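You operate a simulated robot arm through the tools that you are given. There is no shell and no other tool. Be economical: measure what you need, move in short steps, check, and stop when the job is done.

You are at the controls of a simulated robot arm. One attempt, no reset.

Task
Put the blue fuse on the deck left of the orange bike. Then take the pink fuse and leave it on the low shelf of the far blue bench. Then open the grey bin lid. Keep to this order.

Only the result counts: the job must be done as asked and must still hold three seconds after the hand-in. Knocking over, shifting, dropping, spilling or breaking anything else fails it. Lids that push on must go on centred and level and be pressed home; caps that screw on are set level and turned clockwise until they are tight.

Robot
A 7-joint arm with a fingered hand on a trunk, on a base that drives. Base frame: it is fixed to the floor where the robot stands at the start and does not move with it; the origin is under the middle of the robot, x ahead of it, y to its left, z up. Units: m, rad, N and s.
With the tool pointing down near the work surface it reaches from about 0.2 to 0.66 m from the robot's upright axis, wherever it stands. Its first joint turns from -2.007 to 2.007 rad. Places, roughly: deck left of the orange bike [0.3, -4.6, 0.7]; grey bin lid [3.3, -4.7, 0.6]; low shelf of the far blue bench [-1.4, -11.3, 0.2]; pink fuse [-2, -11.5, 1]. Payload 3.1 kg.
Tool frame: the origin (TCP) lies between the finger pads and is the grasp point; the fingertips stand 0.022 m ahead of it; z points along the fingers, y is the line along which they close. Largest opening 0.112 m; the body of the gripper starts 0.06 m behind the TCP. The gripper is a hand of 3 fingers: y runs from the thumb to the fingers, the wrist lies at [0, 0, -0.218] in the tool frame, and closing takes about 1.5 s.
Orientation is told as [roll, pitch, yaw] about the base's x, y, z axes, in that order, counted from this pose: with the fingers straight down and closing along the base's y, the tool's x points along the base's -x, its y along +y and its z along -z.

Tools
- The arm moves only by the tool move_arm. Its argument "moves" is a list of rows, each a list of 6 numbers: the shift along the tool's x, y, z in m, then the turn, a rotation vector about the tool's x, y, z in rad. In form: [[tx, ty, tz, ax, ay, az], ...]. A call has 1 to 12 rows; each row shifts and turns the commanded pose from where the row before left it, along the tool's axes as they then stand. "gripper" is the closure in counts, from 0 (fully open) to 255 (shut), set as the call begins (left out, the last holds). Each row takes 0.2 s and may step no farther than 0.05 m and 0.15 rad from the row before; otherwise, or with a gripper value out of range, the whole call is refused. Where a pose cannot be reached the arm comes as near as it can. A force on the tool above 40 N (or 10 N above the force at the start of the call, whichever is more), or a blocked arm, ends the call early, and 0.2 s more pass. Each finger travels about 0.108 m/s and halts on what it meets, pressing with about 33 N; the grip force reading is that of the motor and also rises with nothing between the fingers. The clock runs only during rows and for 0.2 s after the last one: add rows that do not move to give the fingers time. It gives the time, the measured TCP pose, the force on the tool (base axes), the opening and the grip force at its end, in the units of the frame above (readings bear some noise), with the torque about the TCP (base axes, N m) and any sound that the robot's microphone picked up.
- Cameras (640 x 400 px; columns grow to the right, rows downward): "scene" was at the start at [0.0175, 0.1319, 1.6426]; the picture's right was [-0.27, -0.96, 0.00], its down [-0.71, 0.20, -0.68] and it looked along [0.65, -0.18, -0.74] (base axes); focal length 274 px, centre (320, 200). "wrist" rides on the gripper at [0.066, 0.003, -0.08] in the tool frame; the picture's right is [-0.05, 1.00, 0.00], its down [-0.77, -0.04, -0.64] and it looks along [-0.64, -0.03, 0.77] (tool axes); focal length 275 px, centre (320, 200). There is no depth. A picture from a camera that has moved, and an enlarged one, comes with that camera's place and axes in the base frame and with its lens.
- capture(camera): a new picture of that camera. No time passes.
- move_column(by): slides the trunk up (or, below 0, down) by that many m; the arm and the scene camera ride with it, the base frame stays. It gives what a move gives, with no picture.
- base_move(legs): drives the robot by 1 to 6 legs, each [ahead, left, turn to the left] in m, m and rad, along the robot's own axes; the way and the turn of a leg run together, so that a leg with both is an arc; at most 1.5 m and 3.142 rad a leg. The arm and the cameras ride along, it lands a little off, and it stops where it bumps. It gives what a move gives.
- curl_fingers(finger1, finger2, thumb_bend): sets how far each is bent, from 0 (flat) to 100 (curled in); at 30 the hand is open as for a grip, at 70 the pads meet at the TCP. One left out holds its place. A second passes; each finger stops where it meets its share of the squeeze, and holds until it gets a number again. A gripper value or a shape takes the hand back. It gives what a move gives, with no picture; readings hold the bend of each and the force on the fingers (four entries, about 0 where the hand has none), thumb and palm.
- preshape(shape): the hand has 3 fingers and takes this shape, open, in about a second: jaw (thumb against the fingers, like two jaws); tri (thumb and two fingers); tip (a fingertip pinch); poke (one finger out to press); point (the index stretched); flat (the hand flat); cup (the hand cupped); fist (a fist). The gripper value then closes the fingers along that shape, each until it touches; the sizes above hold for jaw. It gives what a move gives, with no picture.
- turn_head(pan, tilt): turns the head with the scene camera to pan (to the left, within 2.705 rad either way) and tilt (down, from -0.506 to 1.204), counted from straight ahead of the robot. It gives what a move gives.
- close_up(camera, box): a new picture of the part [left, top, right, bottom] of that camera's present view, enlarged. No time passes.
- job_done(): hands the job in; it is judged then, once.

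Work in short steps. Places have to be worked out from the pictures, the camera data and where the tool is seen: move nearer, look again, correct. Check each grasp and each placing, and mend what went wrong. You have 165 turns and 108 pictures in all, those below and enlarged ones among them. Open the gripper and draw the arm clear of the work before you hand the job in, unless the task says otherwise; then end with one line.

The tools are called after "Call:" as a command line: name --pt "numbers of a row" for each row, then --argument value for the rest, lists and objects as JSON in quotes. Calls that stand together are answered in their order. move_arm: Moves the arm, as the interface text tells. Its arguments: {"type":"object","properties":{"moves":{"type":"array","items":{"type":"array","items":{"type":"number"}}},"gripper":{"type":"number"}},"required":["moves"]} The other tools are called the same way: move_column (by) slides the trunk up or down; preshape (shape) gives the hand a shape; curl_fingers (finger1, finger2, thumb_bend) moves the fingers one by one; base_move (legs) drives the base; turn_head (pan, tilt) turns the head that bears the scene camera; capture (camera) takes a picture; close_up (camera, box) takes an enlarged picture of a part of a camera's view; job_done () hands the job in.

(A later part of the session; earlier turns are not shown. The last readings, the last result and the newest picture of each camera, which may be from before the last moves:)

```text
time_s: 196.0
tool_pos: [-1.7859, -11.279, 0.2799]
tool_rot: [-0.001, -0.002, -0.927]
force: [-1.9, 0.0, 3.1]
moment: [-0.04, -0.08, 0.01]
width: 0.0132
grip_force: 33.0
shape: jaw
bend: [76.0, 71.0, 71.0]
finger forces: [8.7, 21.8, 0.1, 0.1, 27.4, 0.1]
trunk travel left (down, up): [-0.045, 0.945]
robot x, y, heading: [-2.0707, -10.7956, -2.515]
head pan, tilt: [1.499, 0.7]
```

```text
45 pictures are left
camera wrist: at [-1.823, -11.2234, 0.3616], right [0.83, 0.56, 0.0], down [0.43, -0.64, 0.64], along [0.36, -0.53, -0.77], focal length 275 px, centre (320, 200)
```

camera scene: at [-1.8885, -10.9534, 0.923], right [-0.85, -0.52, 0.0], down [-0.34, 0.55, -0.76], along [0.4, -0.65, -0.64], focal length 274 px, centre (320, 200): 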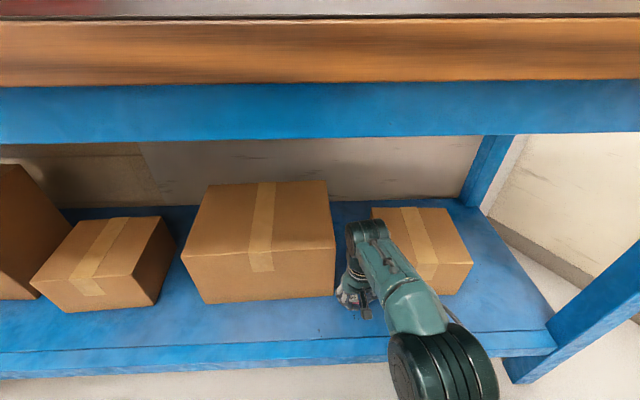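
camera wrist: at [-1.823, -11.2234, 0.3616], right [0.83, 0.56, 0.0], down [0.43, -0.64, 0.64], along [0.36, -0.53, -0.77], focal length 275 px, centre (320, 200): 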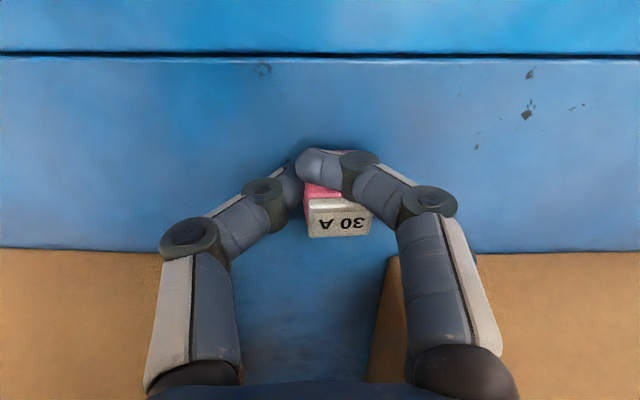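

Contact begins at 0.280 (3 N). I'll press 1 mm more and open the hand.

Call:
move_arm --pt "0 0 0.001 0 0 0" --pt "0 0 0 0 0 0"

Call:
move_arm --pt "0 0 0 0 0 0" --pt "0 0 0 0 0 0" --pt "0 0 0 0 0 0" --pt "0 0 0 0 0 0" --pt "0 0 0 0 0 0" --pt "0 0 0 0 0 0" --pt "0 0 0 0 0 0" --gripper 0

Call:
capture --camera "wrist"

```text
time_s: 196.6
tool_pos: [-1.7869, -11.2781, 0.2802]
tool_rot: [0.0, -0.003, -0.926]
force: [-2.0, 0.7, 8.4]
moment: [-0.01, -0.16, 0.02]
width: 0.0136
grip_force: 33.1
shape: jaw
bend: [76.0, 71.0, 72.0]
finger forces: [9.4, 21.8, 0.0, 0.0, 28.3, 0.0]
trunk travel left (down, up): [-0.045, 0.945]
robot x, y, heading: [-2.0694, -10.791, -2.523]
head pan, tilt: [1.499, 0.7]
```

```text
time_s: 198.2
tool_pos: [-1.7857, -11.2785, 0.278]
tool_rot: [0.0, 0.0, -0.928]
force: [0.5, -0.1, -0.4]
moment: [0.02, -0.04, 0.01]
width: 0.1119
grip_force: 0.1
shape: jaw
bend: [30.0, 30.0, 30.0]
finger forces: [0.0, 0.0, 0.0, 0.1, 0.0, 0.1]
trunk travel left (down, up): [-0.045, 0.945]
robot x, y, heading: [-2.0731, -10.7934, -2.523]
head pan, tilt: [1.499, 0.7]
```

```text
44 pictures are left
camera wrist: at [-1.823, -11.2236, 0.3602], right [0.83, 0.56, 0.0], down [0.43, -0.64, 0.64], along [0.36, -0.53, -0.77], focal length 275 px, centre (320, 200)
```

wrist: 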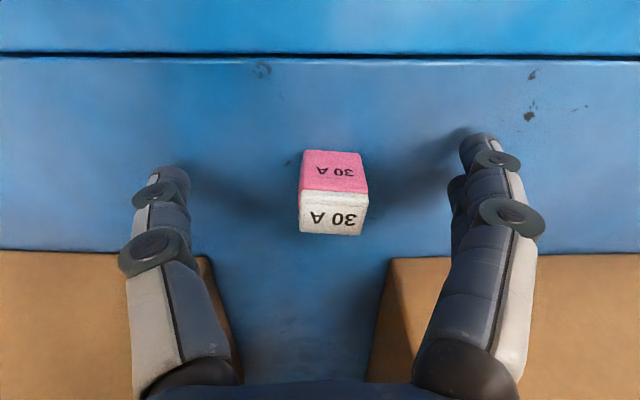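

The pink fuse stands upright on the shelf. I'll rise 7 cm, pull out from under the bench, and verify.

Call:
move_arm --pt "0 0 -0.035 0 0 0" --pt "0 0 -0.035 0 0 0" --pt "0.04 0 0 0 0 0" --pt "0.04 0 0 0 0 0" --pt "0.04 0 0 0 0 0" --pt "0.04 0 0 0 0 0" --pt "0.04 0 0 0 0 0" --pt "0.01 0 0 0 0 0" --pt "0 0 0 0 0 0"

Call:
capture --camera "scene"

```text
time_s: 200.2
tool_pos: [-1.9126, -11.1096, 0.3471]
tool_rot: [0.001, 0.001, -0.926]
force: [1.0, -0.6, 0.3]
moment: [0.03, 0.01, -0.01]
width: 0.1118
grip_force: 0.0
shape: jaw
bend: [30.0, 30.0, 30.0]
finger forces: [0.1, 0.0, 0.0, 0.1, 0.0, 0.0]
trunk travel left (down, up): [-0.045, 0.945]
robot x, y, heading: [-2.0717, -10.7888, -2.521]
head pan, tilt: [1.499, 0.7]
```

```text
43 pictures are left
camera scene: at [-1.8885, -10.9534, 0.9231], right [-0.85, -0.52, 0.0], down [-0.34, 0.55, -0.76], along [0.4, -0.65, -0.64], focal length 274 px, centre (320, 200)
```

scene: 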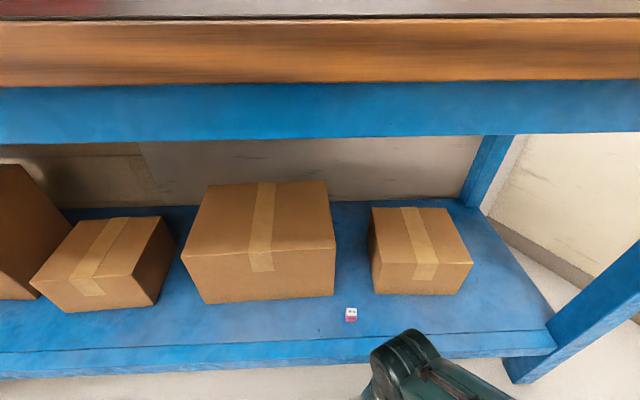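

The pink fuse stands on the low shelf. Now I'll raise the trunk back up and swing the arm to the front for driving.

Call:
move_column --by 0.73

Call:
move_arm --pt "0.0019 -0.037 0 0 0 0.1035" --pt "0.0019 -0.037 0 0 0 0.1035" --pt "0.0019 -0.037 0 0 0 0.1035" --pt "0.0019 -0.037 0 0 0 0.1035" --pt "0.0019 -0.037 0 0 0 0.1035" --pt "0.0019 -0.037 0 0 0 0.1035" --pt "0.0019 -0.037 0 0 0 0.1035" --pt "0.0019 -0.037 0 0 0 0.1035" --pt "0 0 0 0 0 0"

Call:
move_arm --pt "0.0019 -0.037 0 0 0 0.1035" --pt "0.0019 -0.037 0 0 0 0.1035" --pt "0.0019 -0.037 0 0 0 0.1035" --pt "0.0019 -0.037 0 0 0 0.1035" --pt "0.0019 -0.037 0 0 0 0.1035" --pt "0.0019 -0.037 0 0 0 0.1035" --pt "0.0019 -0.037 0 0 0 0.1035" --pt "0 0 0 0 0 0"

```text
refused: 0.73 is not a number from -0.4 to 0.4
```

```text
time_s: 202.2
tool_pos: [-2.1907, -11.1757, 0.3484]
tool_rot: [0.0, 0.0, -1.754]
force: [-0.3, -0.7, 0.0]
moment: [-0.07, 0.01, 0.0]
width: 0.1119
grip_force: 0.1
shape: jaw
bend: [30.0, 30.0, 30.0]
finger forces: [0.0, 0.0, 0.1, 0.0, 0.1, 0.1]
trunk travel left (down, up): [-0.045, 0.945]
robot x, y, heading: [-2.068, -10.7955, -2.516]
head pan, tilt: [1.499, 0.7]
```

```text
time_s: 204.0
tool_pos: [-2.4108, -11.0439, 0.3471]
tool_rot: [0.0, 0.0, -2.48]
force: [0.8, 0.4, -0.1]
moment: [-0.01, -0.01, 0.01]
width: 0.1121
grip_force: 0.1
shape: jaw
bend: [30.0, 30.0, 30.0]
finger forces: [0.0, 0.0, 0.1, 0.1, 0.0, 0.0]
trunk travel left (down, up): [-0.045, 0.945]
robot x, y, heading: [-2.0715, -10.7949, -2.52]
head pan, tilt: [1.499, 0.7]
```

The column step was too large, but the low swing went without contact. I'll raise the trunk in two steps.

Call:
move_column --by 0.4

Call:
move_column --by 0.33

Call:
turn_head --pan 2.2 --tilt 0.6

Call:
capture --camera "scene"

```text
time_s: 207.9
tool_pos: [-2.4101, -11.0433, 0.7471]
tool_rot: [0.001, 0.0, -2.478]
force: [0.4, 0.4, -0.3]
moment: [0.02, -0.01, -0.02]
width: 0.1121
grip_force: 0.0
shape: jaw
bend: [30.0, 30.0, 30.0]
finger forces: [0.0, 0.0, 0.0, 0.1, 0.0, 0.1]
trunk travel left (down, up): [-0.445, 0.545]
robot x, y, heading: [-2.0717, -10.7887, -2.521]
head pan, tilt: [1.499, 0.7]
```

```text
time_s: 211.1
tool_pos: [-2.4093, -11.0448, 1.0768]
tool_rot: [0.001, 0.002, -2.477]
force: [0.3, -0.2, -0.2]
moment: [0.0, 0.01, -0.01]
width: 0.112
grip_force: 0.0
shape: jaw
bend: [30.0, 30.0, 30.0]
finger forces: [0.0, 0.0, 0.1, 0.0, 0.0, 0.0]
trunk travel left (down, up): [-0.775, 0.215]
robot x, y, heading: [-2.0747, -10.7911, -2.517]
head pan, tilt: [1.499, 0.7]
```

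```text
time_s: 212.2
tool_pos: [-2.4092, -11.0437, 1.0774]
tool_rot: [0.001, -0.001, -2.476]
force: [0.3, 0.2, -0.4]
moment: [0.04, -0.02, 0.0]
width: 0.1122
grip_force: 0.1
shape: jaw
bend: [30.0, 30.0, 30.0]
finger forces: [0.0, 0.1, 0.0, 0.0, 0.1, 0.0]
trunk travel left (down, up): [-0.775, 0.215]
robot x, y, heading: [-2.0691, -10.7909, -2.523]
head pan, tilt: [2.201, 0.6]
```

```text
42 pictures are left
camera scene: at [-1.8493, -10.9087, 1.6617], right [-0.31, -0.95, 0.0], down [-0.54, 0.18, -0.82], along [0.78, -0.26, -0.57], focal length 274 px, centre (320, 200)
```

scene: 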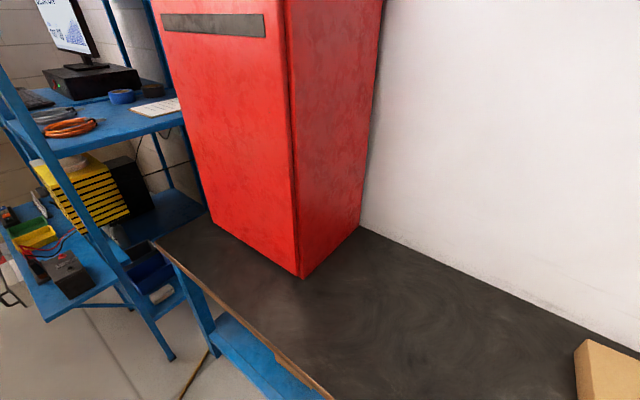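

I'll retrace my path: back along the bench, then diagonally out past the tray.

Call:
base_move --legs '[[-0.73, 0.01, 0.008], [-0.81, -0.47, 0], [0, -1.4, 0]]'

Call:
base_move --legs '[[0, -1.45, 0], [0, -1.45, 0]]'

Call:
turn_head --pan -2.6 --tilt 0.4

Call:
capture --camera "scene"

```text
time_s: 227.2
tool_pos: [-2.3224, -8.6591, 1.0773]
tool_rot: [-0.001, 0.0, -2.43]
force: [0.5, 0.3, -0.5]
moment: [0.0, -0.01, 0.02]
width: 0.1119
grip_force: 0.0
shape: jaw
bend: [30.0, 30.0, 30.0]
finger forces: [0.1, 0.0, 0.0, 0.0, 0.0, 0.0]
trunk travel left (down, up): [-0.775, 0.215]
robot x, y, heading: [-2.0015, -8.3942, -2.472]
head pan, tilt: [2.201, 0.6]
```

```text
time_s: 241.3
tool_pos: [-4.129, -6.3856, 1.0772]
tool_rot: [0.001, -0.001, -2.43]
force: [1.1, -0.2, 0.5]
moment: [0.03, 0.01, -0.04]
width: 0.1117
grip_force: 0.1
shape: jaw
bend: [30.0, 30.0, 30.0]
finger forces: [0.0, 0.1, 0.0, 0.1, 0.0, 0.0]
trunk travel left (down, up): [-0.775, 0.215]
robot x, y, heading: [-3.8053, -6.1203, -2.472]
head pan, tilt: [2.201, 0.6]
```

```text
time_s: 245.1
tool_pos: [-4.1295, -6.3866, 1.0783]
tool_rot: [0.001, 0.002, -2.43]
force: [-0.3, 1.1, 0.0]
moment: [0.03, -0.01, 0.01]
width: 0.1118
grip_force: 0.2
shape: jaw
bend: [30.0, 30.0, 30.0]
finger forces: [0.1, 0.0, 0.1, 0.0, 0.0, 0.0]
trunk travel left (down, up): [-0.775, 0.215]
robot x, y, heading: [-3.8028, -6.1206, -2.466]
head pan, tilt: [-2.601, 0.4]
```

```text
41 pictures are left
camera scene: at [-3.6284, -6.1146, 1.68], right [0.94, -0.35, 0.0], down [-0.14, -0.36, -0.92], along [0.32, 0.86, -0.39], focal length 274 px, centre (320, 200)
```

scene: 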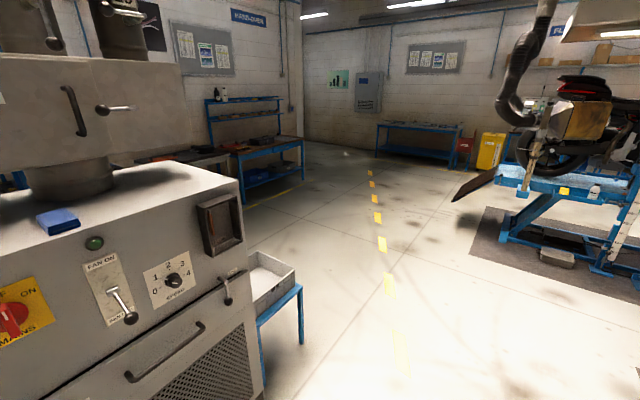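

I'm back at the lane's rear (e≈2.72, n≈-6.68). I'll correct the heading and back up 2.75 m to the lane between decks 1 and 2, then strafe up it.

Call:
base_move --legs '[[0, 0, -0.047], [-1.4, 0.02, 0], [-1.35, 0.02, 0]]'

Call:
turn_head --pan 1.5 --tilt 0.4

Call:
capture --camera "scene"

```text
time_s: 258.9
tool_pos: [-1.8514, -4.7977, 1.0767]
tool_rot: [0.0, 0.0, -2.486]
force: [0.1, 0.1, -0.5]
moment: [-0.01, 0.01, 0.0]
width: 0.1122
grip_force: 0.1
shape: jaw
bend: [30.0, 30.0, 30.0]
finger forces: [0.0, 0.1, 0.0, 0.0, 0.0, 0.0]
trunk travel left (down, up): [-0.775, 0.215]
robot x, y, heading: [-1.514, -4.5456, -2.524]
head pan, tilt: [-2.601, 0.4]
```

```text
time_s: 262.3
tool_pos: [-1.8517, -4.7969, 1.0778]
tool_rot: [-0.001, -0.001, -2.485]
force: [-0.2, -0.5, 0.1]
moment: [0.0, -0.02, -0.02]
width: 0.1122
grip_force: 0.0
shape: jaw
bend: [30.0, 30.0, 30.0]
finger forces: [0.1, 0.0, 0.1, 0.0, 0.0, 0.1]
trunk travel left (down, up): [-0.775, 0.215]
robot x, y, heading: [-1.5148, -4.5527, -2.528]
head pan, tilt: [1.499, 0.4]
```

```text
40 pictures are left
camera scene: at [-1.3269, -4.717, 1.68], right [-0.85, -0.52, 0.0], down [-0.2, 0.33, -0.92], along [0.48, -0.79, -0.39], focal length 274 px, centre (320, 200)
```

scene: 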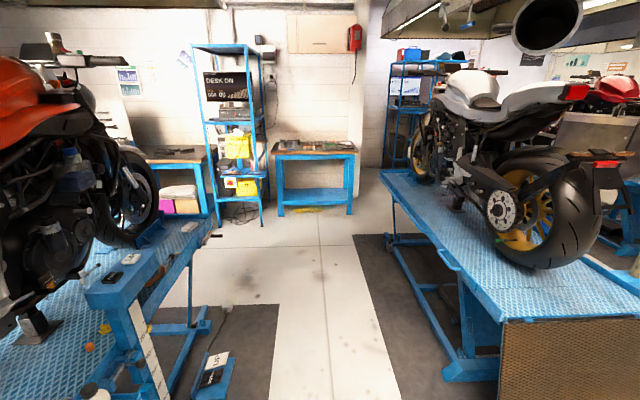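

The lane is clear. I'll strafe 2.65 m left along it to e≈5.44.

Call:
base_move --legs '[[0, 0, 0.015], [0, 1.35, 0], [0, 1.3, 0]]'

Call:
turn_head --pan 2.65 --tilt 0.4

Call:
capture --camera "scene"

```text
time_s: 275.6
tool_pos: [-0.2788, -6.9579, 1.0778]
tool_rot: [0.001, 0.002, -2.484]
force: [-0.5, -0.1, -0.5]
moment: [-0.03, -0.01, 0.04]
width: 0.112
grip_force: 0.1
shape: jaw
bend: [30.0, 30.0, 30.0]
finger forces: [0.0, 0.1, 0.1, 0.0, 0.0, 0.1]
trunk travel left (down, up): [-0.775, 0.215]
robot x, y, heading: [0.0587, -6.7064, -2.52]
head pan, tilt: [1.499, 0.4]
```

```text
time_s: 277.0
tool_pos: [-0.2784, -6.9599, 1.0777]
tool_rot: [0.0, 0.001, -2.483]
force: [0.1, 0.6, -0.8]
moment: [-0.03, 0.0, 0.0]
width: 0.112
grip_force: 0.2
shape: jaw
bend: [30.0, 30.0, 30.0]
finger forces: [0.0, 0.1, 0.1, 0.1, 0.0, 0.0]
trunk travel left (down, up): [-0.775, 0.215]
robot x, y, heading: [0.0608, -6.7078, -2.517]
head pan, tilt: [2.649, 0.4]
```

```text
39 pictures are left
camera scene: at [0.2893, -6.7871, 1.68], right [0.13, -0.99, 0.0], down [-0.39, -0.05, -0.92], along [0.91, 0.12, -0.39], focal length 274 px, centre (320, 200)
```

scene: 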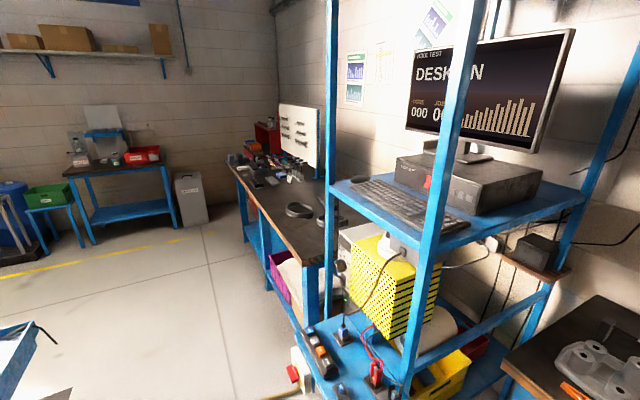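

The grey bin is visible beside the blue table. I'll enlarge it, then back out along the known aisle.

Call:
close_up --camera "scene" --box '[50, 90, 250, 260]'

Call:
base_move --legs '[[-1.0, 0.0, 0], [-1.0, 0.08, 0]]'

Call:
turn_head --pan 2.65 --tilt 0.5

Call:
capture --camera "scene"

```text
2.35 times, centred on (150, 175) of scene
camera zoom: at [0.2893, -6.7871, 1.68], right [0.13, -0.99, 0.0], down [-0.39, -0.05, -0.92], along [0.91, 0.12, -0.39], focal length 644 px, centre (720, 259)
```

zoom: 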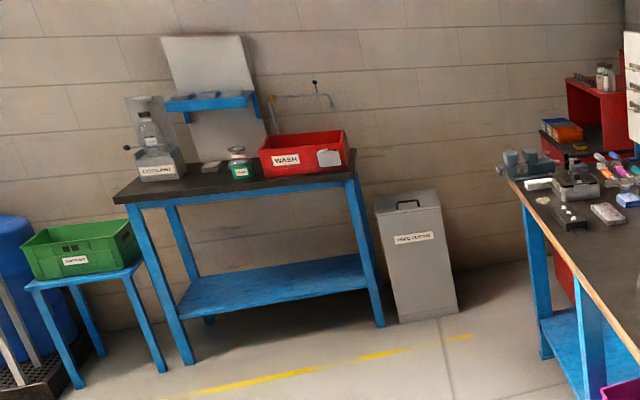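

```text
time_s: 287.0
tool_pos: [1.4083, -5.8656, 1.0768]
tool_rot: [0.001, 0.001, -2.488]
force: [0.1, 0.6, 0.5]
moment: [0.0, 0.0, 0.01]
width: 0.112
grip_force: 0.1
shape: jaw
bend: [30.0, 30.0, 30.0]
finger forces: [0.0, 0.0, 0.0, 0.1, 0.0, 0.0]
trunk travel left (down, up): [-0.775, 0.215]
robot x, y, heading: [1.7482, -5.6181, -2.532]
head pan, tilt: [2.649, 0.4]
```

```text
time_s: 287.7
tool_pos: [1.4094, -5.8657, 1.0767]
tool_rot: [0.001, -0.001, -2.486]
force: [-0.2, -0.4, 0.1]
moment: [0.0, -0.02, -0.02]
width: 0.1117
grip_force: 0.0
shape: jaw
bend: [30.0, 30.0, 30.0]
finger forces: [0.0, 0.1, 0.1, 0.0, 0.0, 0.1]
trunk travel left (down, up): [-0.775, 0.215]
robot x, y, heading: [1.747, -5.6198, -2.523]
head pan, tilt: [2.649, 0.499]
```

```text
37 pictures are left
camera scene: at [1.9769, -5.6972, 1.6709], right [0.12, -0.99, 0.0], down [-0.47, -0.06, -0.88], along [0.87, 0.11, -0.48], focal length 274 px, centre (320, 200)
```

scene: 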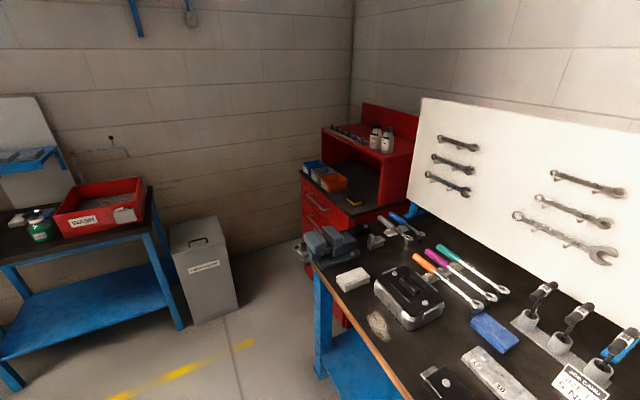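

The bin stands against the wall with its labelled front toward the room, and its lid has a bar handle. I'll turn round to face it and advance 0.55 m.

Call:
base_move --legs '[[0, 0, -3.132], [0.55, 0, 0]]'

Call:
turn_head --pan 0.0 --tilt 0.65

Call:
capture --camera "scene"

```text
time_s: 298.1
tool_pos: [2.521, -5.0249, 1.0763]
tool_rot: [0.0, -0.001, 0.683]
force: [-0.7, -0.1, -0.1]
moment: [-0.02, 0.0, 0.01]
width: 0.112
grip_force: 0.1
shape: jaw
bend: [30.0, 30.0, 30.0]
finger forces: [0.0, 0.0, 0.0, 0.0, 0.0, 0.1]
trunk travel left (down, up): [-0.775, 0.215]
robot x, y, heading: [2.1896, -5.2852, 0.648]
head pan, tilt: [2.649, 0.499]
```

```text
time_s: 300.5
tool_pos: [2.5226, -5.0265, 1.077]
tool_rot: [0.0, -0.001, 0.684]
force: [0.2, 0.9, -0.1]
moment: [-0.01, 0.01, 0.02]
width: 0.1121
grip_force: 0.0
shape: jaw
bend: [30.0, 30.0, 30.0]
finger forces: [0.1, 0.1, 0.1, 0.0, 0.1, 0.0]
trunk travel left (down, up): [-0.775, 0.215]
robot x, y, heading: [2.1873, -5.2858, 0.651]
head pan, tilt: [0.0, 0.649]
```

```text
36 pictures are left
camera scene: at [2.1202, -5.1458, 1.6575], right [0.6, -0.8, 0.0], down [-0.48, -0.36, -0.8], along [0.64, 0.48, -0.6], focal length 274 px, centre (320, 200)
```

scene: 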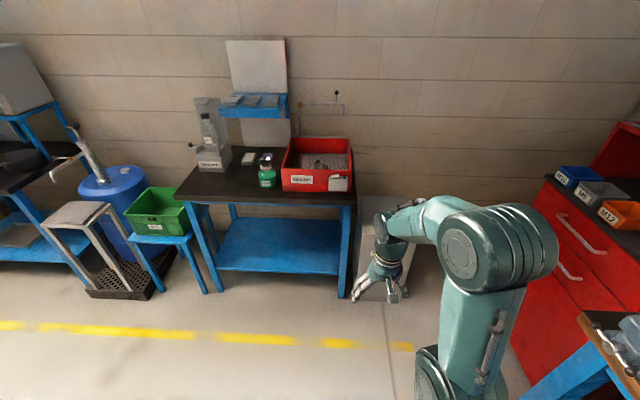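

The hand hides the bin, so I'll check with the wrist camera, which looks forward and down at it.

Call:
capture --camera "wrist"

```text
35 pictures are left
camera wrist: at [2.4683, -5.0654, 1.1582], right [-0.6, 0.8, 0.0], down [0.62, 0.46, 0.64], along [0.51, 0.38, -0.77], focal length 275 px, centre (320, 200)
```

wrist: 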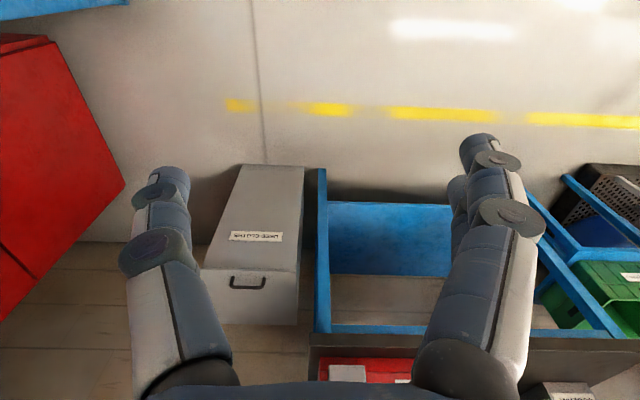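

The lid top is at z≈0.6, with the front edge at n≈-0.23. The handle bar is near (3.267, -4.779), running parallel to the front, and the hinge is at the wall side. I'll square up and drive to stand about 0.55 m in front of the handle.

Call:
base_move --legs '[[0, 0, -0.023], [0.62, -0.24, 0]]'

Call:
turn_head --pan 0.1 --tilt 0.95

Call:
capture --camera "scene"

Call:
capture --camera "wrist"

```text
time_s: 304.5
tool_pos: [3.1685, -4.8593, 1.0762]
tool_rot: [0.0, 0.0, 0.668]
force: [0.4, 0.8, -0.1]
moment: [0.03, 0.01, -0.06]
width: 0.112
grip_force: 0.1
shape: jaw
bend: [30.0, 30.0, 30.0]
finger forces: [0.0, 0.1, 0.1, 0.0, 0.0, 0.1]
trunk travel left (down, up): [-0.775, 0.215]
robot x, y, heading: [2.8331, -5.1137, 0.628]
head pan, tilt: [0.0, 0.649]
```

```text
time_s: 305.3
tool_pos: [3.1689, -4.8599, 1.0772]
tool_rot: [0.0, -0.002, 0.666]
force: [-0.3, 0.8, 0.6]
moment: [-0.05, 0.01, 0.0]
width: 0.1122
grip_force: 0.2
shape: jaw
bend: [30.0, 30.0, 30.0]
finger forces: [0.1, 0.0, 0.0, 0.1, 0.1, 0.1]
trunk travel left (down, up): [-0.775, 0.215]
robot x, y, heading: [2.8346, -5.1118, 0.626]
head pan, tilt: [0.099, 0.949]
```

```text
34 pictures are left
camera scene: at [2.7496, -4.9745, 1.6334], right [0.66, -0.75, 0.0], down [-0.61, -0.54, -0.58], along [0.44, 0.39, -0.81], focal length 274 px, centre (320, 200)
```

scene: 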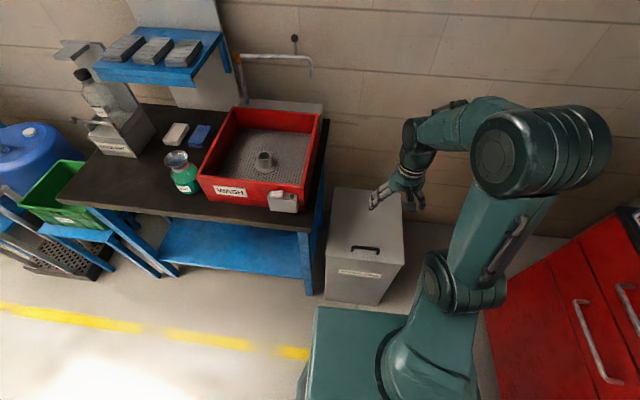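

```text
33 pictures are left
camera wrist: at [3.115, -4.8976, 1.1582], right [-0.58, 0.81, 0.0], down [0.63, 0.45, 0.64], along [0.52, 0.37, -0.77], focal length 275 px, centre (320, 200)
```

wrist: 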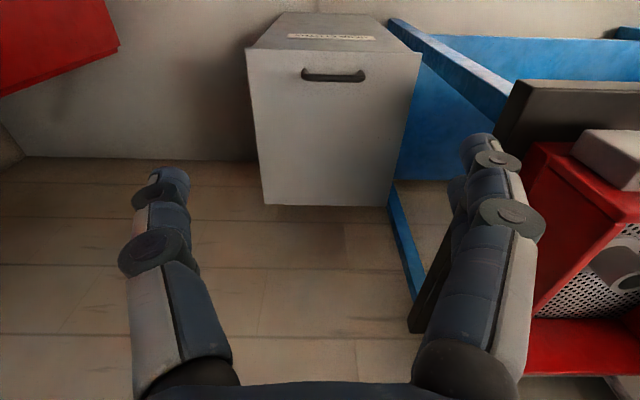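

Triangulated, the handle is at (3.213, -4.799, 0.656), the lid top is at z≈0.62, the front edge at n≈-0.255 and the hinge near n≈+0.10. I'll turn the hand 90° so it closes across the bar, with the camera to the free right side.

Call:
move_arm --pt "0 0 0 0 0 -0.1278" --pt "0 0 0 0 0 -0.1278" --pt "0 0 0 0 0 -0.1278" --pt "0 0 0 0 0 -0.1278" --pt "0 0 0 0 0 -0.1278" --pt "0 0 0 0 0 -0.1278" --pt "0 0 0 0 0 -0.1278" --pt "0 0 0 0 0 -0.1278" --pt "0 0 0 0 0 -0.1278" --pt "0 0 0 0 0 -0.1278" --pt "0 0 0 0 0 -0.1278" --pt "0 0 0 0 0 -0.1278"

Call:
close_up --camera "scene" --box '[310, 170, 430, 310]'

```text
time_s: 307.9
tool_pos: [3.1681, -4.8585, 1.0776]
tool_rot: [0.001, 0.0, 2.199]
force: [0.1, 0.2, 0.1]
moment: [0.0, 0.01, -0.01]
width: 0.1119
grip_force: 0.0
shape: jaw
bend: [30.0, 30.0, 30.0]
finger forces: [0.0, 0.0, 0.0, 0.0, 0.0, 0.1]
trunk travel left (down, up): [-0.775, 0.215]
robot x, y, heading: [2.8338, -5.1112, 0.627]
head pan, tilt: [0.099, 0.949]
```

```text
2.86 times, centred on (370, 240) of scene
camera zoom: at [2.7497, -4.9745, 1.6333], right [0.66, -0.75, 0.0], down [-0.61, -0.54, -0.58], along [0.44, 0.39, -0.81], focal length 782 px, centre (177, 86)
```

zoom: 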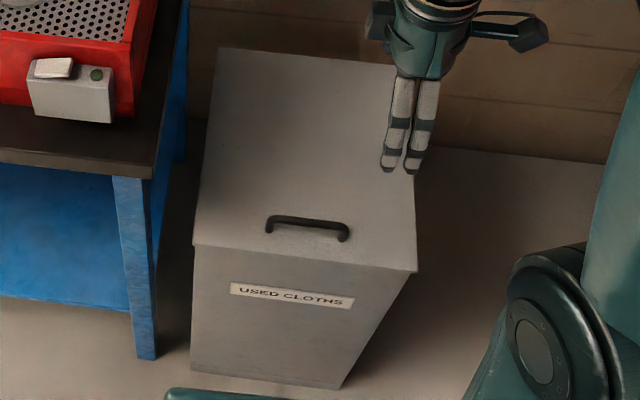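

I'll align over the handle and lower the trunk 0.35 m.

Call:
move_arm --pt "-0.011 -0.036 0 0 0 0" --pt "-0.011 -0.036 0 0 0 0" --pt "0 0 0 0 0 0"

Call:
move_column --by -0.35

Call:
capture --camera "wrist"

Call:
capture --camera "scene"

```text
time_s: 308.7
tool_pos: [3.2149, -4.799, 1.0781]
tool_rot: [0.0, 0.0, 2.199]
force: [0.4, 0.0, 1.5]
moment: [0.03, -0.02, 0.02]
width: 0.112
grip_force: 0.1
shape: jaw
bend: [30.0, 30.0, 30.0]
finger forces: [0.0, 0.1, 0.1, 0.1, 0.0, 0.0]
trunk travel left (down, up): [-0.775, 0.215]
robot x, y, heading: [2.8346, -5.1109, 0.628]
head pan, tilt: [0.099, 0.949]
```

```text
time_s: 312.1
tool_pos: [3.214, -4.7978, 0.7272]
tool_rot: [0.001, -0.001, 2.199]
force: [0.1, -0.4, 0.5]
moment: [0.02, 0.02, -0.03]
width: 0.1117
grip_force: 0.1
shape: jaw
bend: [30.0, 30.0, 30.0]
finger forces: [0.0, 0.0, 0.0, 0.0, 0.0, 0.1]
trunk travel left (down, up): [-0.425, 0.565]
robot x, y, heading: [2.8343, -5.1132, 0.624]
head pan, tilt: [0.099, 0.949]
```

```text
31 pictures are left
camera wrist: at [3.2508, -4.8539, 0.8087], right [-0.84, -0.55, 0.0], down [-0.42, 0.64, 0.64], along [-0.35, 0.53, -0.77], focal length 275 px, centre (320, 200)
```

wrist: 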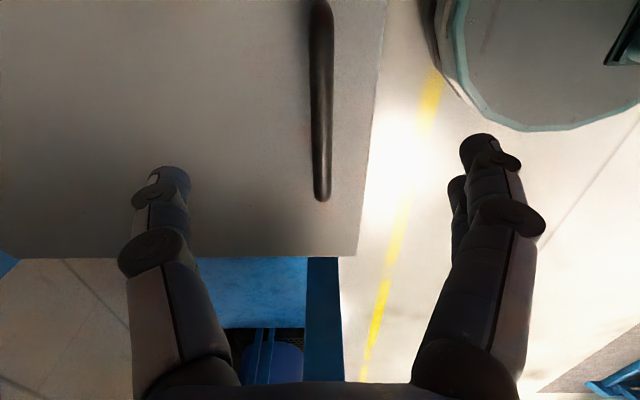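

```text
30 pictures are left
camera scene: at [2.7496, -4.9745, 1.2834], right [0.66, -0.75, 0.0], down [-0.61, -0.54, -0.58], along [0.44, 0.39, -0.81], focal length 274 px, centre (320, 200)
```

scene: 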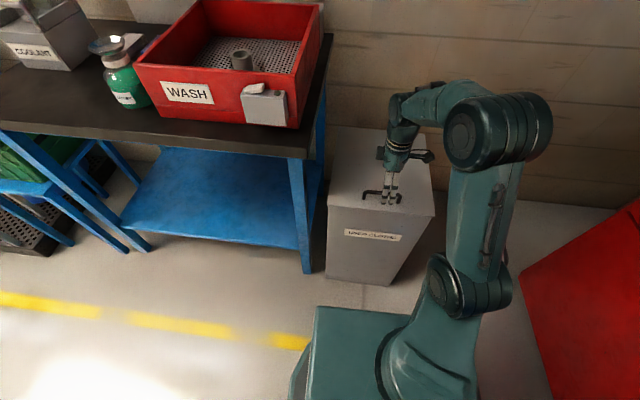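

The bar lies centred between the fingers. I'll descend 7 cm around it.

Call:
move_arm --pt "0 0 0.03 0 0 0" --pt "0 0 0.025 0 0 0" --pt "0 0 0.015 0 0 0" --pt "0 0 0 0 0 0"

Call:
capture --camera "wrist"

Call:
close_up --camera "scene" --box '[320, 110, 450, 240]'

```text
time_s: 313.1
tool_pos: [3.2149, -4.7992, 0.6578]
tool_rot: [0.0, 0.0, 2.198]
force: [0.3, 0.8, 0.2]
moment: [-0.01, 0.03, -0.02]
width: 0.1122
grip_force: 0.1
shape: jaw
bend: [30.0, 30.0, 30.0]
finger forces: [0.0, 0.1, 0.0, 0.0, 0.0, 0.0]
trunk travel left (down, up): [-0.425, 0.565]
robot x, y, heading: [2.8346, -5.108, 0.629]
head pan, tilt: [0.099, 0.949]
```

```text
29 pictures are left
camera wrist: at [3.2516, -4.8536, 0.7386], right [-0.84, -0.55, 0.0], down [-0.42, 0.64, 0.64], along [-0.35, 0.53, -0.77], focal length 275 px, centre (320, 200)
```

wrist: 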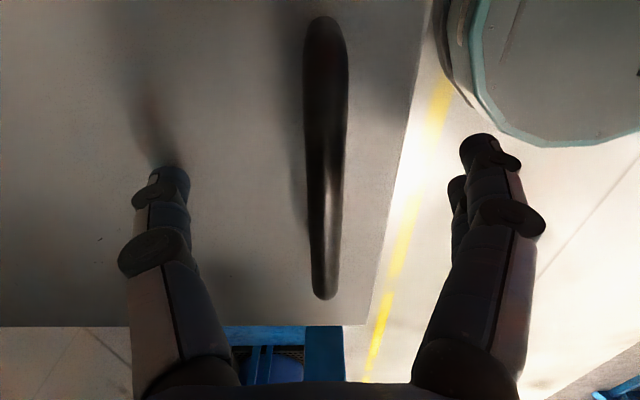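

```text
3.08 times, centred on (385, 175) of scene
camera zoom: at [2.7497, -4.9744, 1.2833], right [0.66, -0.75, 0.0], down [-0.61, -0.54, -0.58], along [0.43, 0.39, -0.81], focal length 842 px, centre (120, 277)
```

zoom: 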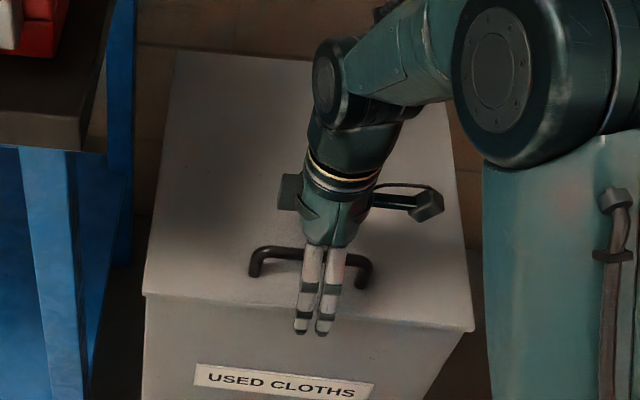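

The bar is at TCP height and centred, so I'll close on it.

Call:
move_arm --pt "0 0 0 0 0 0" --pt "0 0 0 0 0 0" --pt "0 0 0 0 0 0" --pt "0 0 0 0 0 0" --pt "0 0 0 0 0 0" --pt "0 0 0 0 0 0" --pt "0 0 0 0 0 0" --pt "0 0 0 0 0 0" --pt "0 0 0 0 0 0" --gripper 255

Call:
capture --camera "wrist"

```text
time_s: 315.1
tool_pos: [3.2158, -4.798, 0.6573]
tool_rot: [0.002, 0.0, 2.197]
force: [1.6, 1.2, -4.0]
moment: [-0.02, 0.06, 0.02]
width: 0.0
grip_force: 33.2
shape: jaw
bend: [68.0, 69.0, 77.0]
finger forces: [6.2, 5.8, 0.1, 0.1, 13.9, 0.0]
trunk travel left (down, up): [-0.425, 0.565]
robot x, y, heading: [2.8333, -5.1091, 0.626]
head pan, tilt: [0.099, 0.949]
```

```text
27 pictures are left
camera wrist: at [3.252, -4.8533, 0.7385], right [-0.84, -0.55, 0.0], down [-0.42, 0.64, 0.64], along [-0.35, 0.53, -0.77], focal length 275 px, centre (320, 200)
```

wrist: 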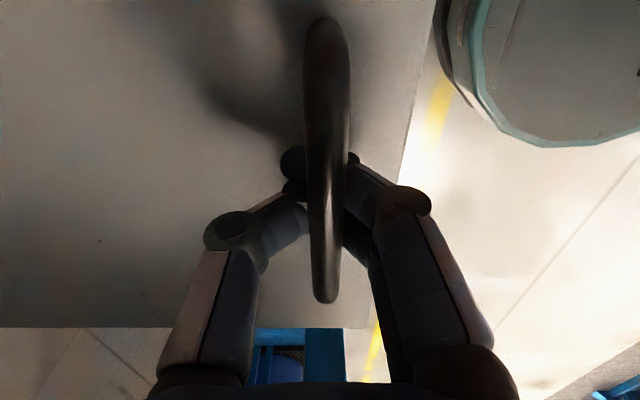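

The fingers met under the bar, so it's caged like a hook. But lifting to vertical needs more reach than I have from here. I'll release, rise, drive 0.12 m closer, and hook again.

Call:
move_arm --pt "0 0 0 0 0 0" --pt "0 0 0 0 0 0" --pt "0 0 0 0 0 0" --pt "0 0 0 0 0 0" --pt "0 0 0 0 0 0" --pt "0 0 0 0 0 0" --pt "0 0 0 0 0 0" --pt "0 0 -0.04 0 0 0" --pt "0 0 -0.04 0 0 0" --pt "0 0 0 0 0 0" --gripper 0

Call:
move_arm --pt "-0.01 0.04 0 0 0 0" --pt "-0.01 0.04 0 0 0 0" --pt "-0.01 0.04 0 0 0 0" --pt "0 0 0 0 0 0"

Call:
base_move --legs '[[0.12, -0.03, 0]]'

Call:
capture --camera "wrist"

```text
time_s: 317.3
tool_pos: [3.2173, -4.7989, 0.738]
tool_rot: [0.002, 0.0, 2.199]
force: [0.1, -0.7, 0.4]
moment: [-0.05, -0.02, 0.01]
width: 0.1119
grip_force: 0.1
shape: jaw
bend: [30.0, 30.0, 30.0]
finger forces: [0.1, 0.1, 0.1, 0.0, 0.0, 0.0]
trunk travel left (down, up): [-0.425, 0.565]
robot x, y, heading: [2.834, -5.1159, 0.632]
head pan, tilt: [0.099, 0.949]
```

```text
time_s: 318.3
tool_pos: [3.0994, -4.8447, 0.7353]
tool_rot: [0.0, 0.001, 2.198]
force: [-0.5, -0.1, -0.6]
moment: [0.0, 0.02, -0.02]
width: 0.1121
grip_force: 0.0
shape: jaw
bend: [30.0, 30.0, 30.0]
finger forces: [0.1, 0.0, 0.1, 0.0, 0.0, 0.1]
trunk travel left (down, up): [-0.425, 0.565]
robot x, y, heading: [2.831, -5.1155, 0.628]
head pan, tilt: [0.099, 0.949]
```

```text
time_s: 319.6
tool_pos: [3.216, -4.7965, 0.7344]
tool_rot: [0.0, 0.0, 2.201]
force: [0.2, 0.4, -0.8]
moment: [0.01, -0.02, 0.0]
width: 0.1122
grip_force: 0.1
shape: jaw
bend: [30.0, 30.0, 30.0]
finger forces: [0.0, 0.0, 0.0, 0.0, 0.0, 0.0]
trunk travel left (down, up): [-0.425, 0.565]
robot x, y, heading: [2.9465, -5.0681, 0.625]
head pan, tilt: [0.099, 0.949]
```

```text
26 pictures are left
camera wrist: at [3.2517, -4.8524, 0.8164], right [-0.83, -0.55, 0.0], down [-0.42, 0.64, 0.64], along [-0.35, 0.53, -0.77], focal length 275 px, centre (320, 200)
```

wrist: 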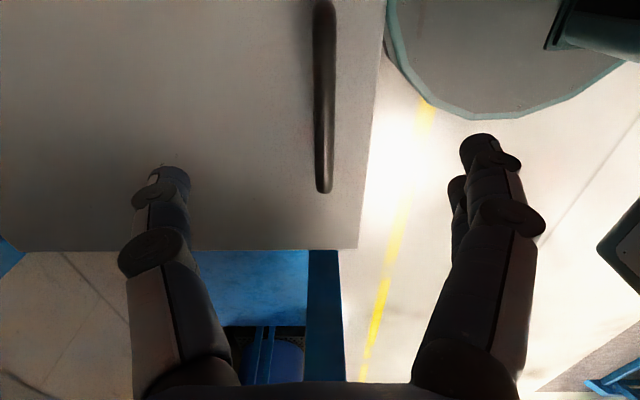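

The bar is centred again. I'll descend to 0.657 and close under it.

Call:
move_arm --pt "0 0 0.03 0 0 0" --pt "0 0 0.03 0 0 0" --pt "0 0 0.018 0 0 0" --pt "0 0 0 0 0 0"

Call:
move_arm --pt "0 0 0 0 0 0" --pt "0 0 0 0 0 0" --pt "0 0 0 0 0 0" --pt "0 0 0 0 0 0" --pt "0 0 0 0 0 0" --pt "0 0 0 0 0 0" --pt "0 0 0 0 0 0" --pt "0 0 0 0 0 0" --pt "0 0 0 0 0 0" --gripper 255

Call:
move_arm --pt "0 -0.0056 -0.0279 0 0 0" --pt "0 -0.008 -0.0273 0 0 0" --pt "0 -0.0103 -0.0265 0 0 0" --pt "0 0 0 0 0 0"

Call:
close_up --camera "scene" --box '[300, 60, 480, 240]'

```text
time_s: 320.6
tool_pos: [3.2148, -4.7976, 0.6548]
tool_rot: [0.0, 0.0, 2.201]
force: [0.0, 0.3, 0.4]
moment: [0.01, 0.01, 0.02]
width: 0.1121
grip_force: 0.2
shape: jaw
bend: [30.0, 30.0, 30.0]
finger forces: [0.1, 0.1, 0.0, 0.0, 0.1, 0.1]
trunk travel left (down, up): [-0.425, 0.565]
robot x, y, heading: [2.9484, -5.0605, 0.626]
head pan, tilt: [0.099, 0.949]
```

```text
time_s: 322.6
tool_pos: [3.2159, -4.7985, 0.6554]
tool_rot: [0.001, 0.0, 2.202]
force: [-0.1, -0.4, -3.6]
moment: [0.02, -0.06, -0.01]
width: 0.0
grip_force: 32.8
shape: jaw
bend: [69.0, 69.0, 77.0]
finger forces: [7.3, 6.8, 0.1, 0.0, 9.5, 0.0]
trunk travel left (down, up): [-0.425, 0.565]
robot x, y, heading: [2.9499, -5.0657, 0.633]
head pan, tilt: [0.099, 0.949]
```

```text
time_s: 323.6
tool_pos: [3.2353, -4.784, 0.7389]
tool_rot: [0.001, -0.001, 2.198]
force: [-2.2, -6.3, -2.4]
moment: [0.06, -0.03, 0.0]
width: 0.0001
grip_force: 32.4
shape: jaw
bend: [69.0, 69.0, 77.0]
finger forces: [0.0, 0.0, 0.0, 0.0, 4.7, 0.0]
trunk travel left (down, up): [-0.425, 0.565]
robot x, y, heading: [2.9475, -5.0649, 0.627]
head pan, tilt: [0.099, 0.949]
```

```text
2.22 times, centred on (390, 150) of scene
camera zoom: at [2.865, -4.9283, 1.2834], right [0.66, -0.75, 0.0], down [-0.61, -0.54, -0.58], along [0.43, 0.39, -0.81], focal length 608 px, centre (164, 311)
```

zoom: 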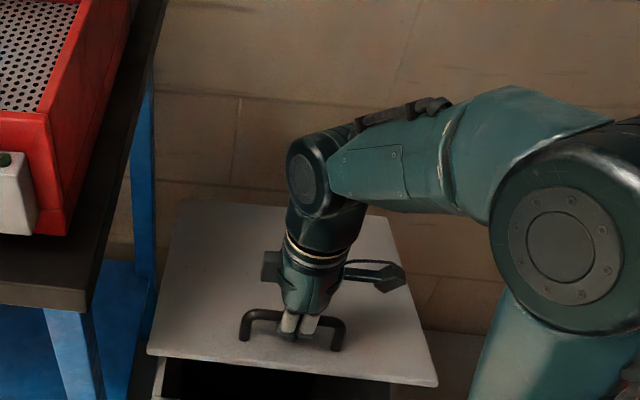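

The lid is rising with little force. I'll continue along the arc to about 40°.

Call:
move_arm --pt "0 -0.0126 -0.0255 0 0 0" --pt "0 -0.0148 -0.0243 0 0 0" --pt "0 -0.0168 -0.0229 0 0 0" --pt "0 -0.0188 -0.0213 0 0 0" --pt "0 -0.0206 -0.0197 0 0 0" --pt "0 0 0 0 0 0"

Call:
capture --camera "scene"

Call:
capture --camera "wrist"

```text
time_s: 325.0
tool_pos: [3.3025, -4.7347, 0.8529]
tool_rot: [0.003, 0.001, 2.198]
force: [6.1, -3.6, -10.4]
moment: [0.08, 0.1, -0.04]
width: 0.0
grip_force: 32.7
shape: jaw
bend: [69.0, 69.0, 77.0]
finger forces: [0.1, 0.1, 0.0, 0.0, 11.1, 0.0]
trunk travel left (down, up): [-0.425, 0.565]
robot x, y, heading: [2.9513, -5.0653, 0.628]
head pan, tilt: [0.099, 0.949]
```

```text
24 pictures are left
camera scene: at [2.8675, -4.9273, 1.2834], right [0.66, -0.75, 0.0], down [-0.61, -0.54, -0.58], along [0.43, 0.39, -0.81], focal length 274 px, centre (320, 200)
```

scene: 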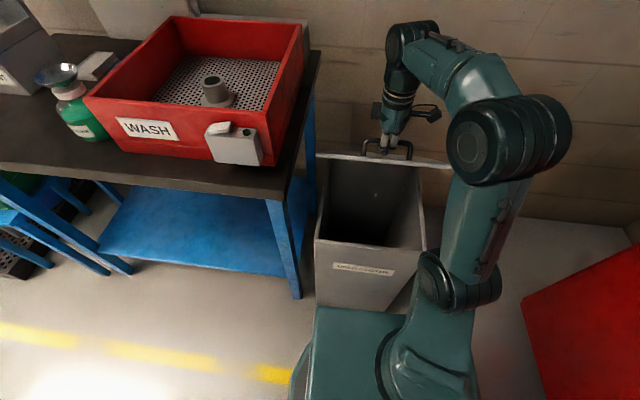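

```text
23 pictures are left
camera wrist: at [3.3389, -4.7898, 0.9342], right [-0.84, -0.55, 0.0], down [-0.42, 0.65, 0.64], along [-0.35, 0.53, -0.77], focal length 275 px, centre (320, 200)
```

wrist: 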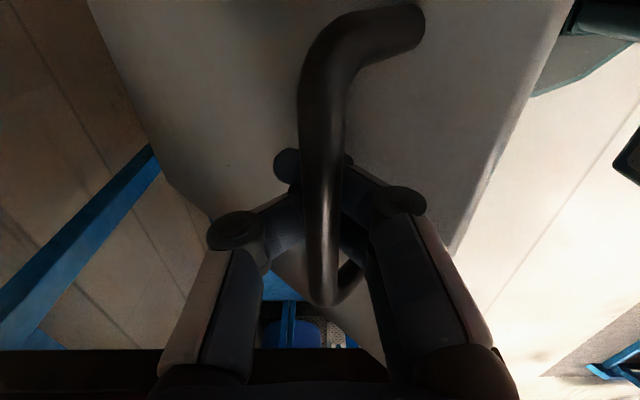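

The lid is about 40° open with the bar still hooked. I'll continue to about 60°.

Call:
move_arm --pt "0 -0.0222 -0.0178 0 0 0" --pt "0 -0.0236 -0.0157 0 0 0" --pt "0 -0.025 -0.0137 0 0 0" --pt "0 -0.026 -0.0114 0 0 0" --pt "0 0 0 0 0 0"

Call:
capture --camera "wrist"

Call:
capture --camera "scene"

```text
time_s: 326.2
tool_pos: [3.3734, -4.6827, 0.9062]
tool_rot: [0.002, 0.001, 2.201]
force: [2.4, 0.0, -13.4]
moment: [0.03, 0.02, -0.02]
width: 0.0
grip_force: 33.5
shape: jaw
bend: [69.0, 69.0, 77.0]
finger forces: [0.0, 0.1, 0.1, 0.0, 9.9, 0.1]
out of reach, approached as far as the arm can: row 4
trunk travel left (down, up): [-0.425, 0.565]
robot x, y, heading: [2.9458, -5.0626, 0.63]
head pan, tilt: [0.099, 0.949]
```

```text
22 pictures are left
camera wrist: at [3.4109, -4.7379, 0.9876], right [-0.83, -0.55, 0.0], down [-0.42, 0.65, 0.64], along [-0.35, 0.53, -0.77], focal length 275 px, centre (320, 200)
```

wrist: 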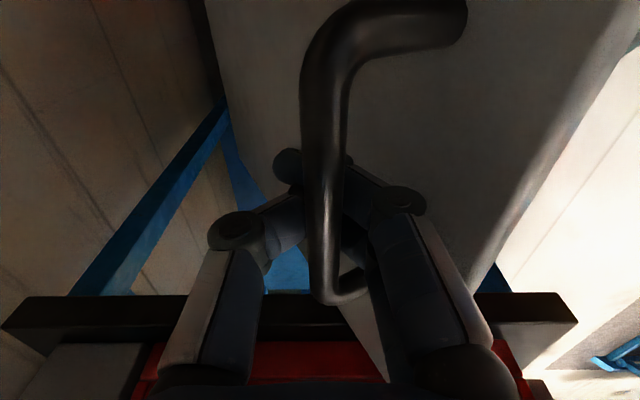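

```text
21 pictures are left
camera scene: at [2.8667, -4.9263, 1.2832], right [0.67, -0.75, 0.0], down [-0.61, -0.54, -0.58], along [0.43, 0.39, -0.81], focal length 274 px, centre (320, 200)
```

scene: 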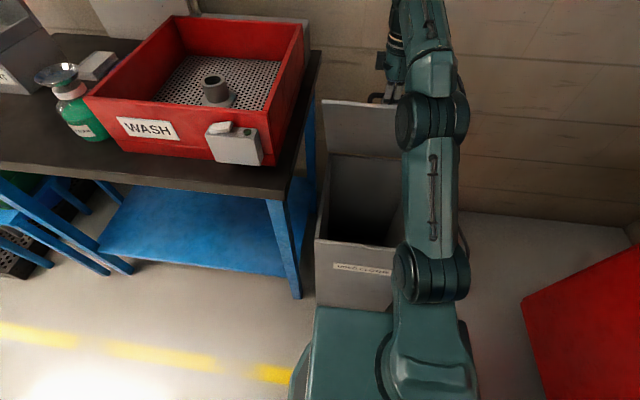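

The lid is at about 58° but this arm pose is at its reach limit, and the lid's weight still hangs on the hook. The arm reaches further with the trunk higher, so I'll lower the lid back, release, and redo it with better geometry.

Call:
move_arm --pt "0 0.0196 0.0037 0 0 0" --pt "0 0.025 0.0137 0 0 0" --pt "0 0.0236 0.0157 0 0 0" --pt "0 0.0222 0.0178 0 0 0" --pt "0 0.0206 0.0197 0 0 0" --pt "0 0.0188 0.0213 0 0 0" --pt "0 0.0168 0.0229 0 0 0" --pt "0 0.0148 0.0243 0 0 0" --pt "0 0 0 0 0 0"

Call:
move_arm --pt "0 0.0063 0.0127 0 0 0" --pt "0 0.0063 0.0127 0 0 0" --pt "0 0.0052 0.0132 0 0 0" --pt "0 0.0052 0.0132 0 0 0" --pt "0 0.004 0.0136 0 0 0" --pt "0 0.004 0.0136 0 0 0" --pt "0 0.0028 0.0135 0 0 0" --pt "0 0.0028 0.0135 0 0 0" --pt "0 0 0 0 0 0"

Call:
capture --camera "wrist"

```text
time_s: 328.2
tool_pos: [3.2436, -4.7736, 0.7678]
tool_rot: [0.001, 0.001, 2.2]
force: [8.5, 18.4, -10.6]
moment: [-0.14, 0.06, 0.0]
width: 0.0
grip_force: 32.7
shape: jaw
bend: [69.0, 69.0, 78.0]
finger forces: [0.0, 0.1, 0.1, 0.0, 18.6, 0.1]
trunk travel left (down, up): [-0.425, 0.565]
robot x, y, heading: [2.9464, -5.0619, 0.629]
head pan, tilt: [0.099, 0.949]
```

```text
time_s: 330.2
tool_pos: [3.2127, -4.7987, 0.6618]
tool_rot: [0.001, -0.001, 2.201]
force: [10.8, 14.9, -4.9]
moment: [-0.21, 0.13, 0.0]
width: 0.0001
grip_force: 32.8
shape: jaw
bend: [69.0, 69.0, 78.0]
finger forces: [0.0, 0.0, 0.0, 0.1, 16.9, 0.1]
trunk travel left (down, up): [-0.425, 0.565]
robot x, y, heading: [2.9518, -5.0616, 0.625]
head pan, tilt: [0.099, 0.949]
```

```text
20 pictures are left
camera wrist: at [3.2496, -4.8534, 0.7426], right [-0.83, -0.55, 0.0], down [-0.42, 0.64, 0.64], along [-0.35, 0.53, -0.77], focal length 275 px, centre (320, 200)
```

wrist: 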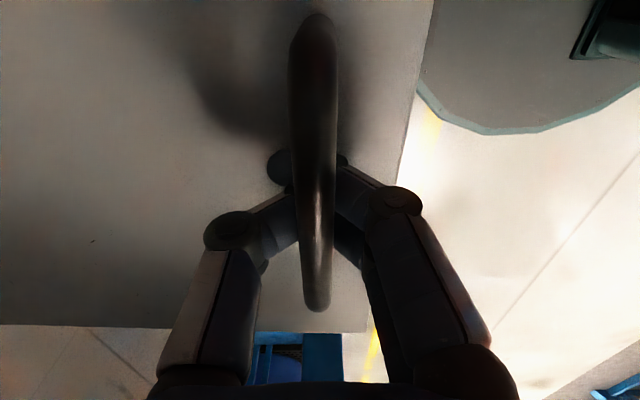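

The lid is closed again. I'll relieve the side force, open the fingers, and rise.

Call:
move_arm --pt "0 -0.004 0.003 0 0 0" --pt "0 -0.004 0.0 0 0 0" --pt "0 0 0 0 0 0"

Call:
move_arm --pt "0 0 0 0 0 0" --pt "0 0 0 0 0 0" --pt "0 0 0 0 0 0" --pt "0 0 0 0 0 0" --pt "0 0 0 0 0 0" --pt "0 0 0 0 0 0" --pt "0 0 0 0 0 0" --pt "0 0 -0.04 0 0 0" --pt "0 0 -0.04 0 0 0" --pt "0 0 0 0 0 0" --gripper 0

Call:
move_column --by 0.2

Call:
move_arm --pt "0 0.04 0.03 0 0 0" --pt "0 0 0.04 0 0 0" --pt "0 0 0.04 0 0 0" --pt "0 0 0.04 0 0 0" --pt "0 0 0.04 0 0 0" --pt "0 0 0 0 0 0"

```text
time_s: 331.0
tool_pos: [3.2173, -4.7962, 0.6592]
tool_rot: [0.001, 0.002, 2.199]
force: [-6.8, -4.6, -3.9]
moment: [0.12, -0.09, -0.01]
width: 0.0
grip_force: 33.5
shape: jaw
bend: [69.0, 69.0, 77.0]
finger forces: [0.0, 0.0, 0.0, 0.0, 2.2, 0.0]
trunk travel left (down, up): [-0.425, 0.565]
robot x, y, heading: [2.9447, -5.0667, 0.624]
head pan, tilt: [0.099, 0.949]
```

```text
time_s: 333.2
tool_pos: [3.2177, -4.7935, 0.7405]
tool_rot: [-0.001, -0.002, 2.2]
force: [-0.4, 0.4, -0.3]
moment: [0.03, -0.02, -0.01]
width: 0.1119
grip_force: 0.1
shape: jaw
bend: [30.0, 30.0, 30.0]
finger forces: [0.0, 0.0, 0.0, 0.0, 0.0, 0.0]
trunk travel left (down, up): [-0.425, 0.565]
robot x, y, heading: [2.9503, -5.0652, 0.632]
head pan, tilt: [0.099, 0.949]
```

```text
time_s: 335.4
tool_pos: [3.2185, -4.7942, 0.9412]
tool_rot: [0.001, 0.0, 2.201]
force: [-0.3, -0.4, 0.2]
moment: [0.01, -0.01, -0.01]
width: 0.112
grip_force: 0.1
shape: jaw
bend: [30.0, 30.0, 30.0]
finger forces: [0.0, 0.0, 0.1, 0.0, 0.0, 0.0]
trunk travel left (down, up): [-0.625, 0.365]
robot x, y, heading: [2.9479, -5.064, 0.631]
head pan, tilt: [0.099, 0.949]
```

```text
time_s: 336.8
tool_pos: [3.1865, -4.8154, 0.7487]
tool_rot: [-0.001, -0.001, 2.201]
force: [-1.1, -0.2, -0.3]
moment: [0.03, -0.01, 0.03]
width: 0.1123
grip_force: 0.0
shape: jaw
bend: [30.0, 30.0, 30.0]
finger forces: [0.0, 0.0, 0.1, 0.0, 0.0, 0.1]
trunk travel left (down, up): [-0.625, 0.365]
robot x, y, heading: [2.947, -5.066, 0.628]
head pan, tilt: [0.099, 0.949]
```

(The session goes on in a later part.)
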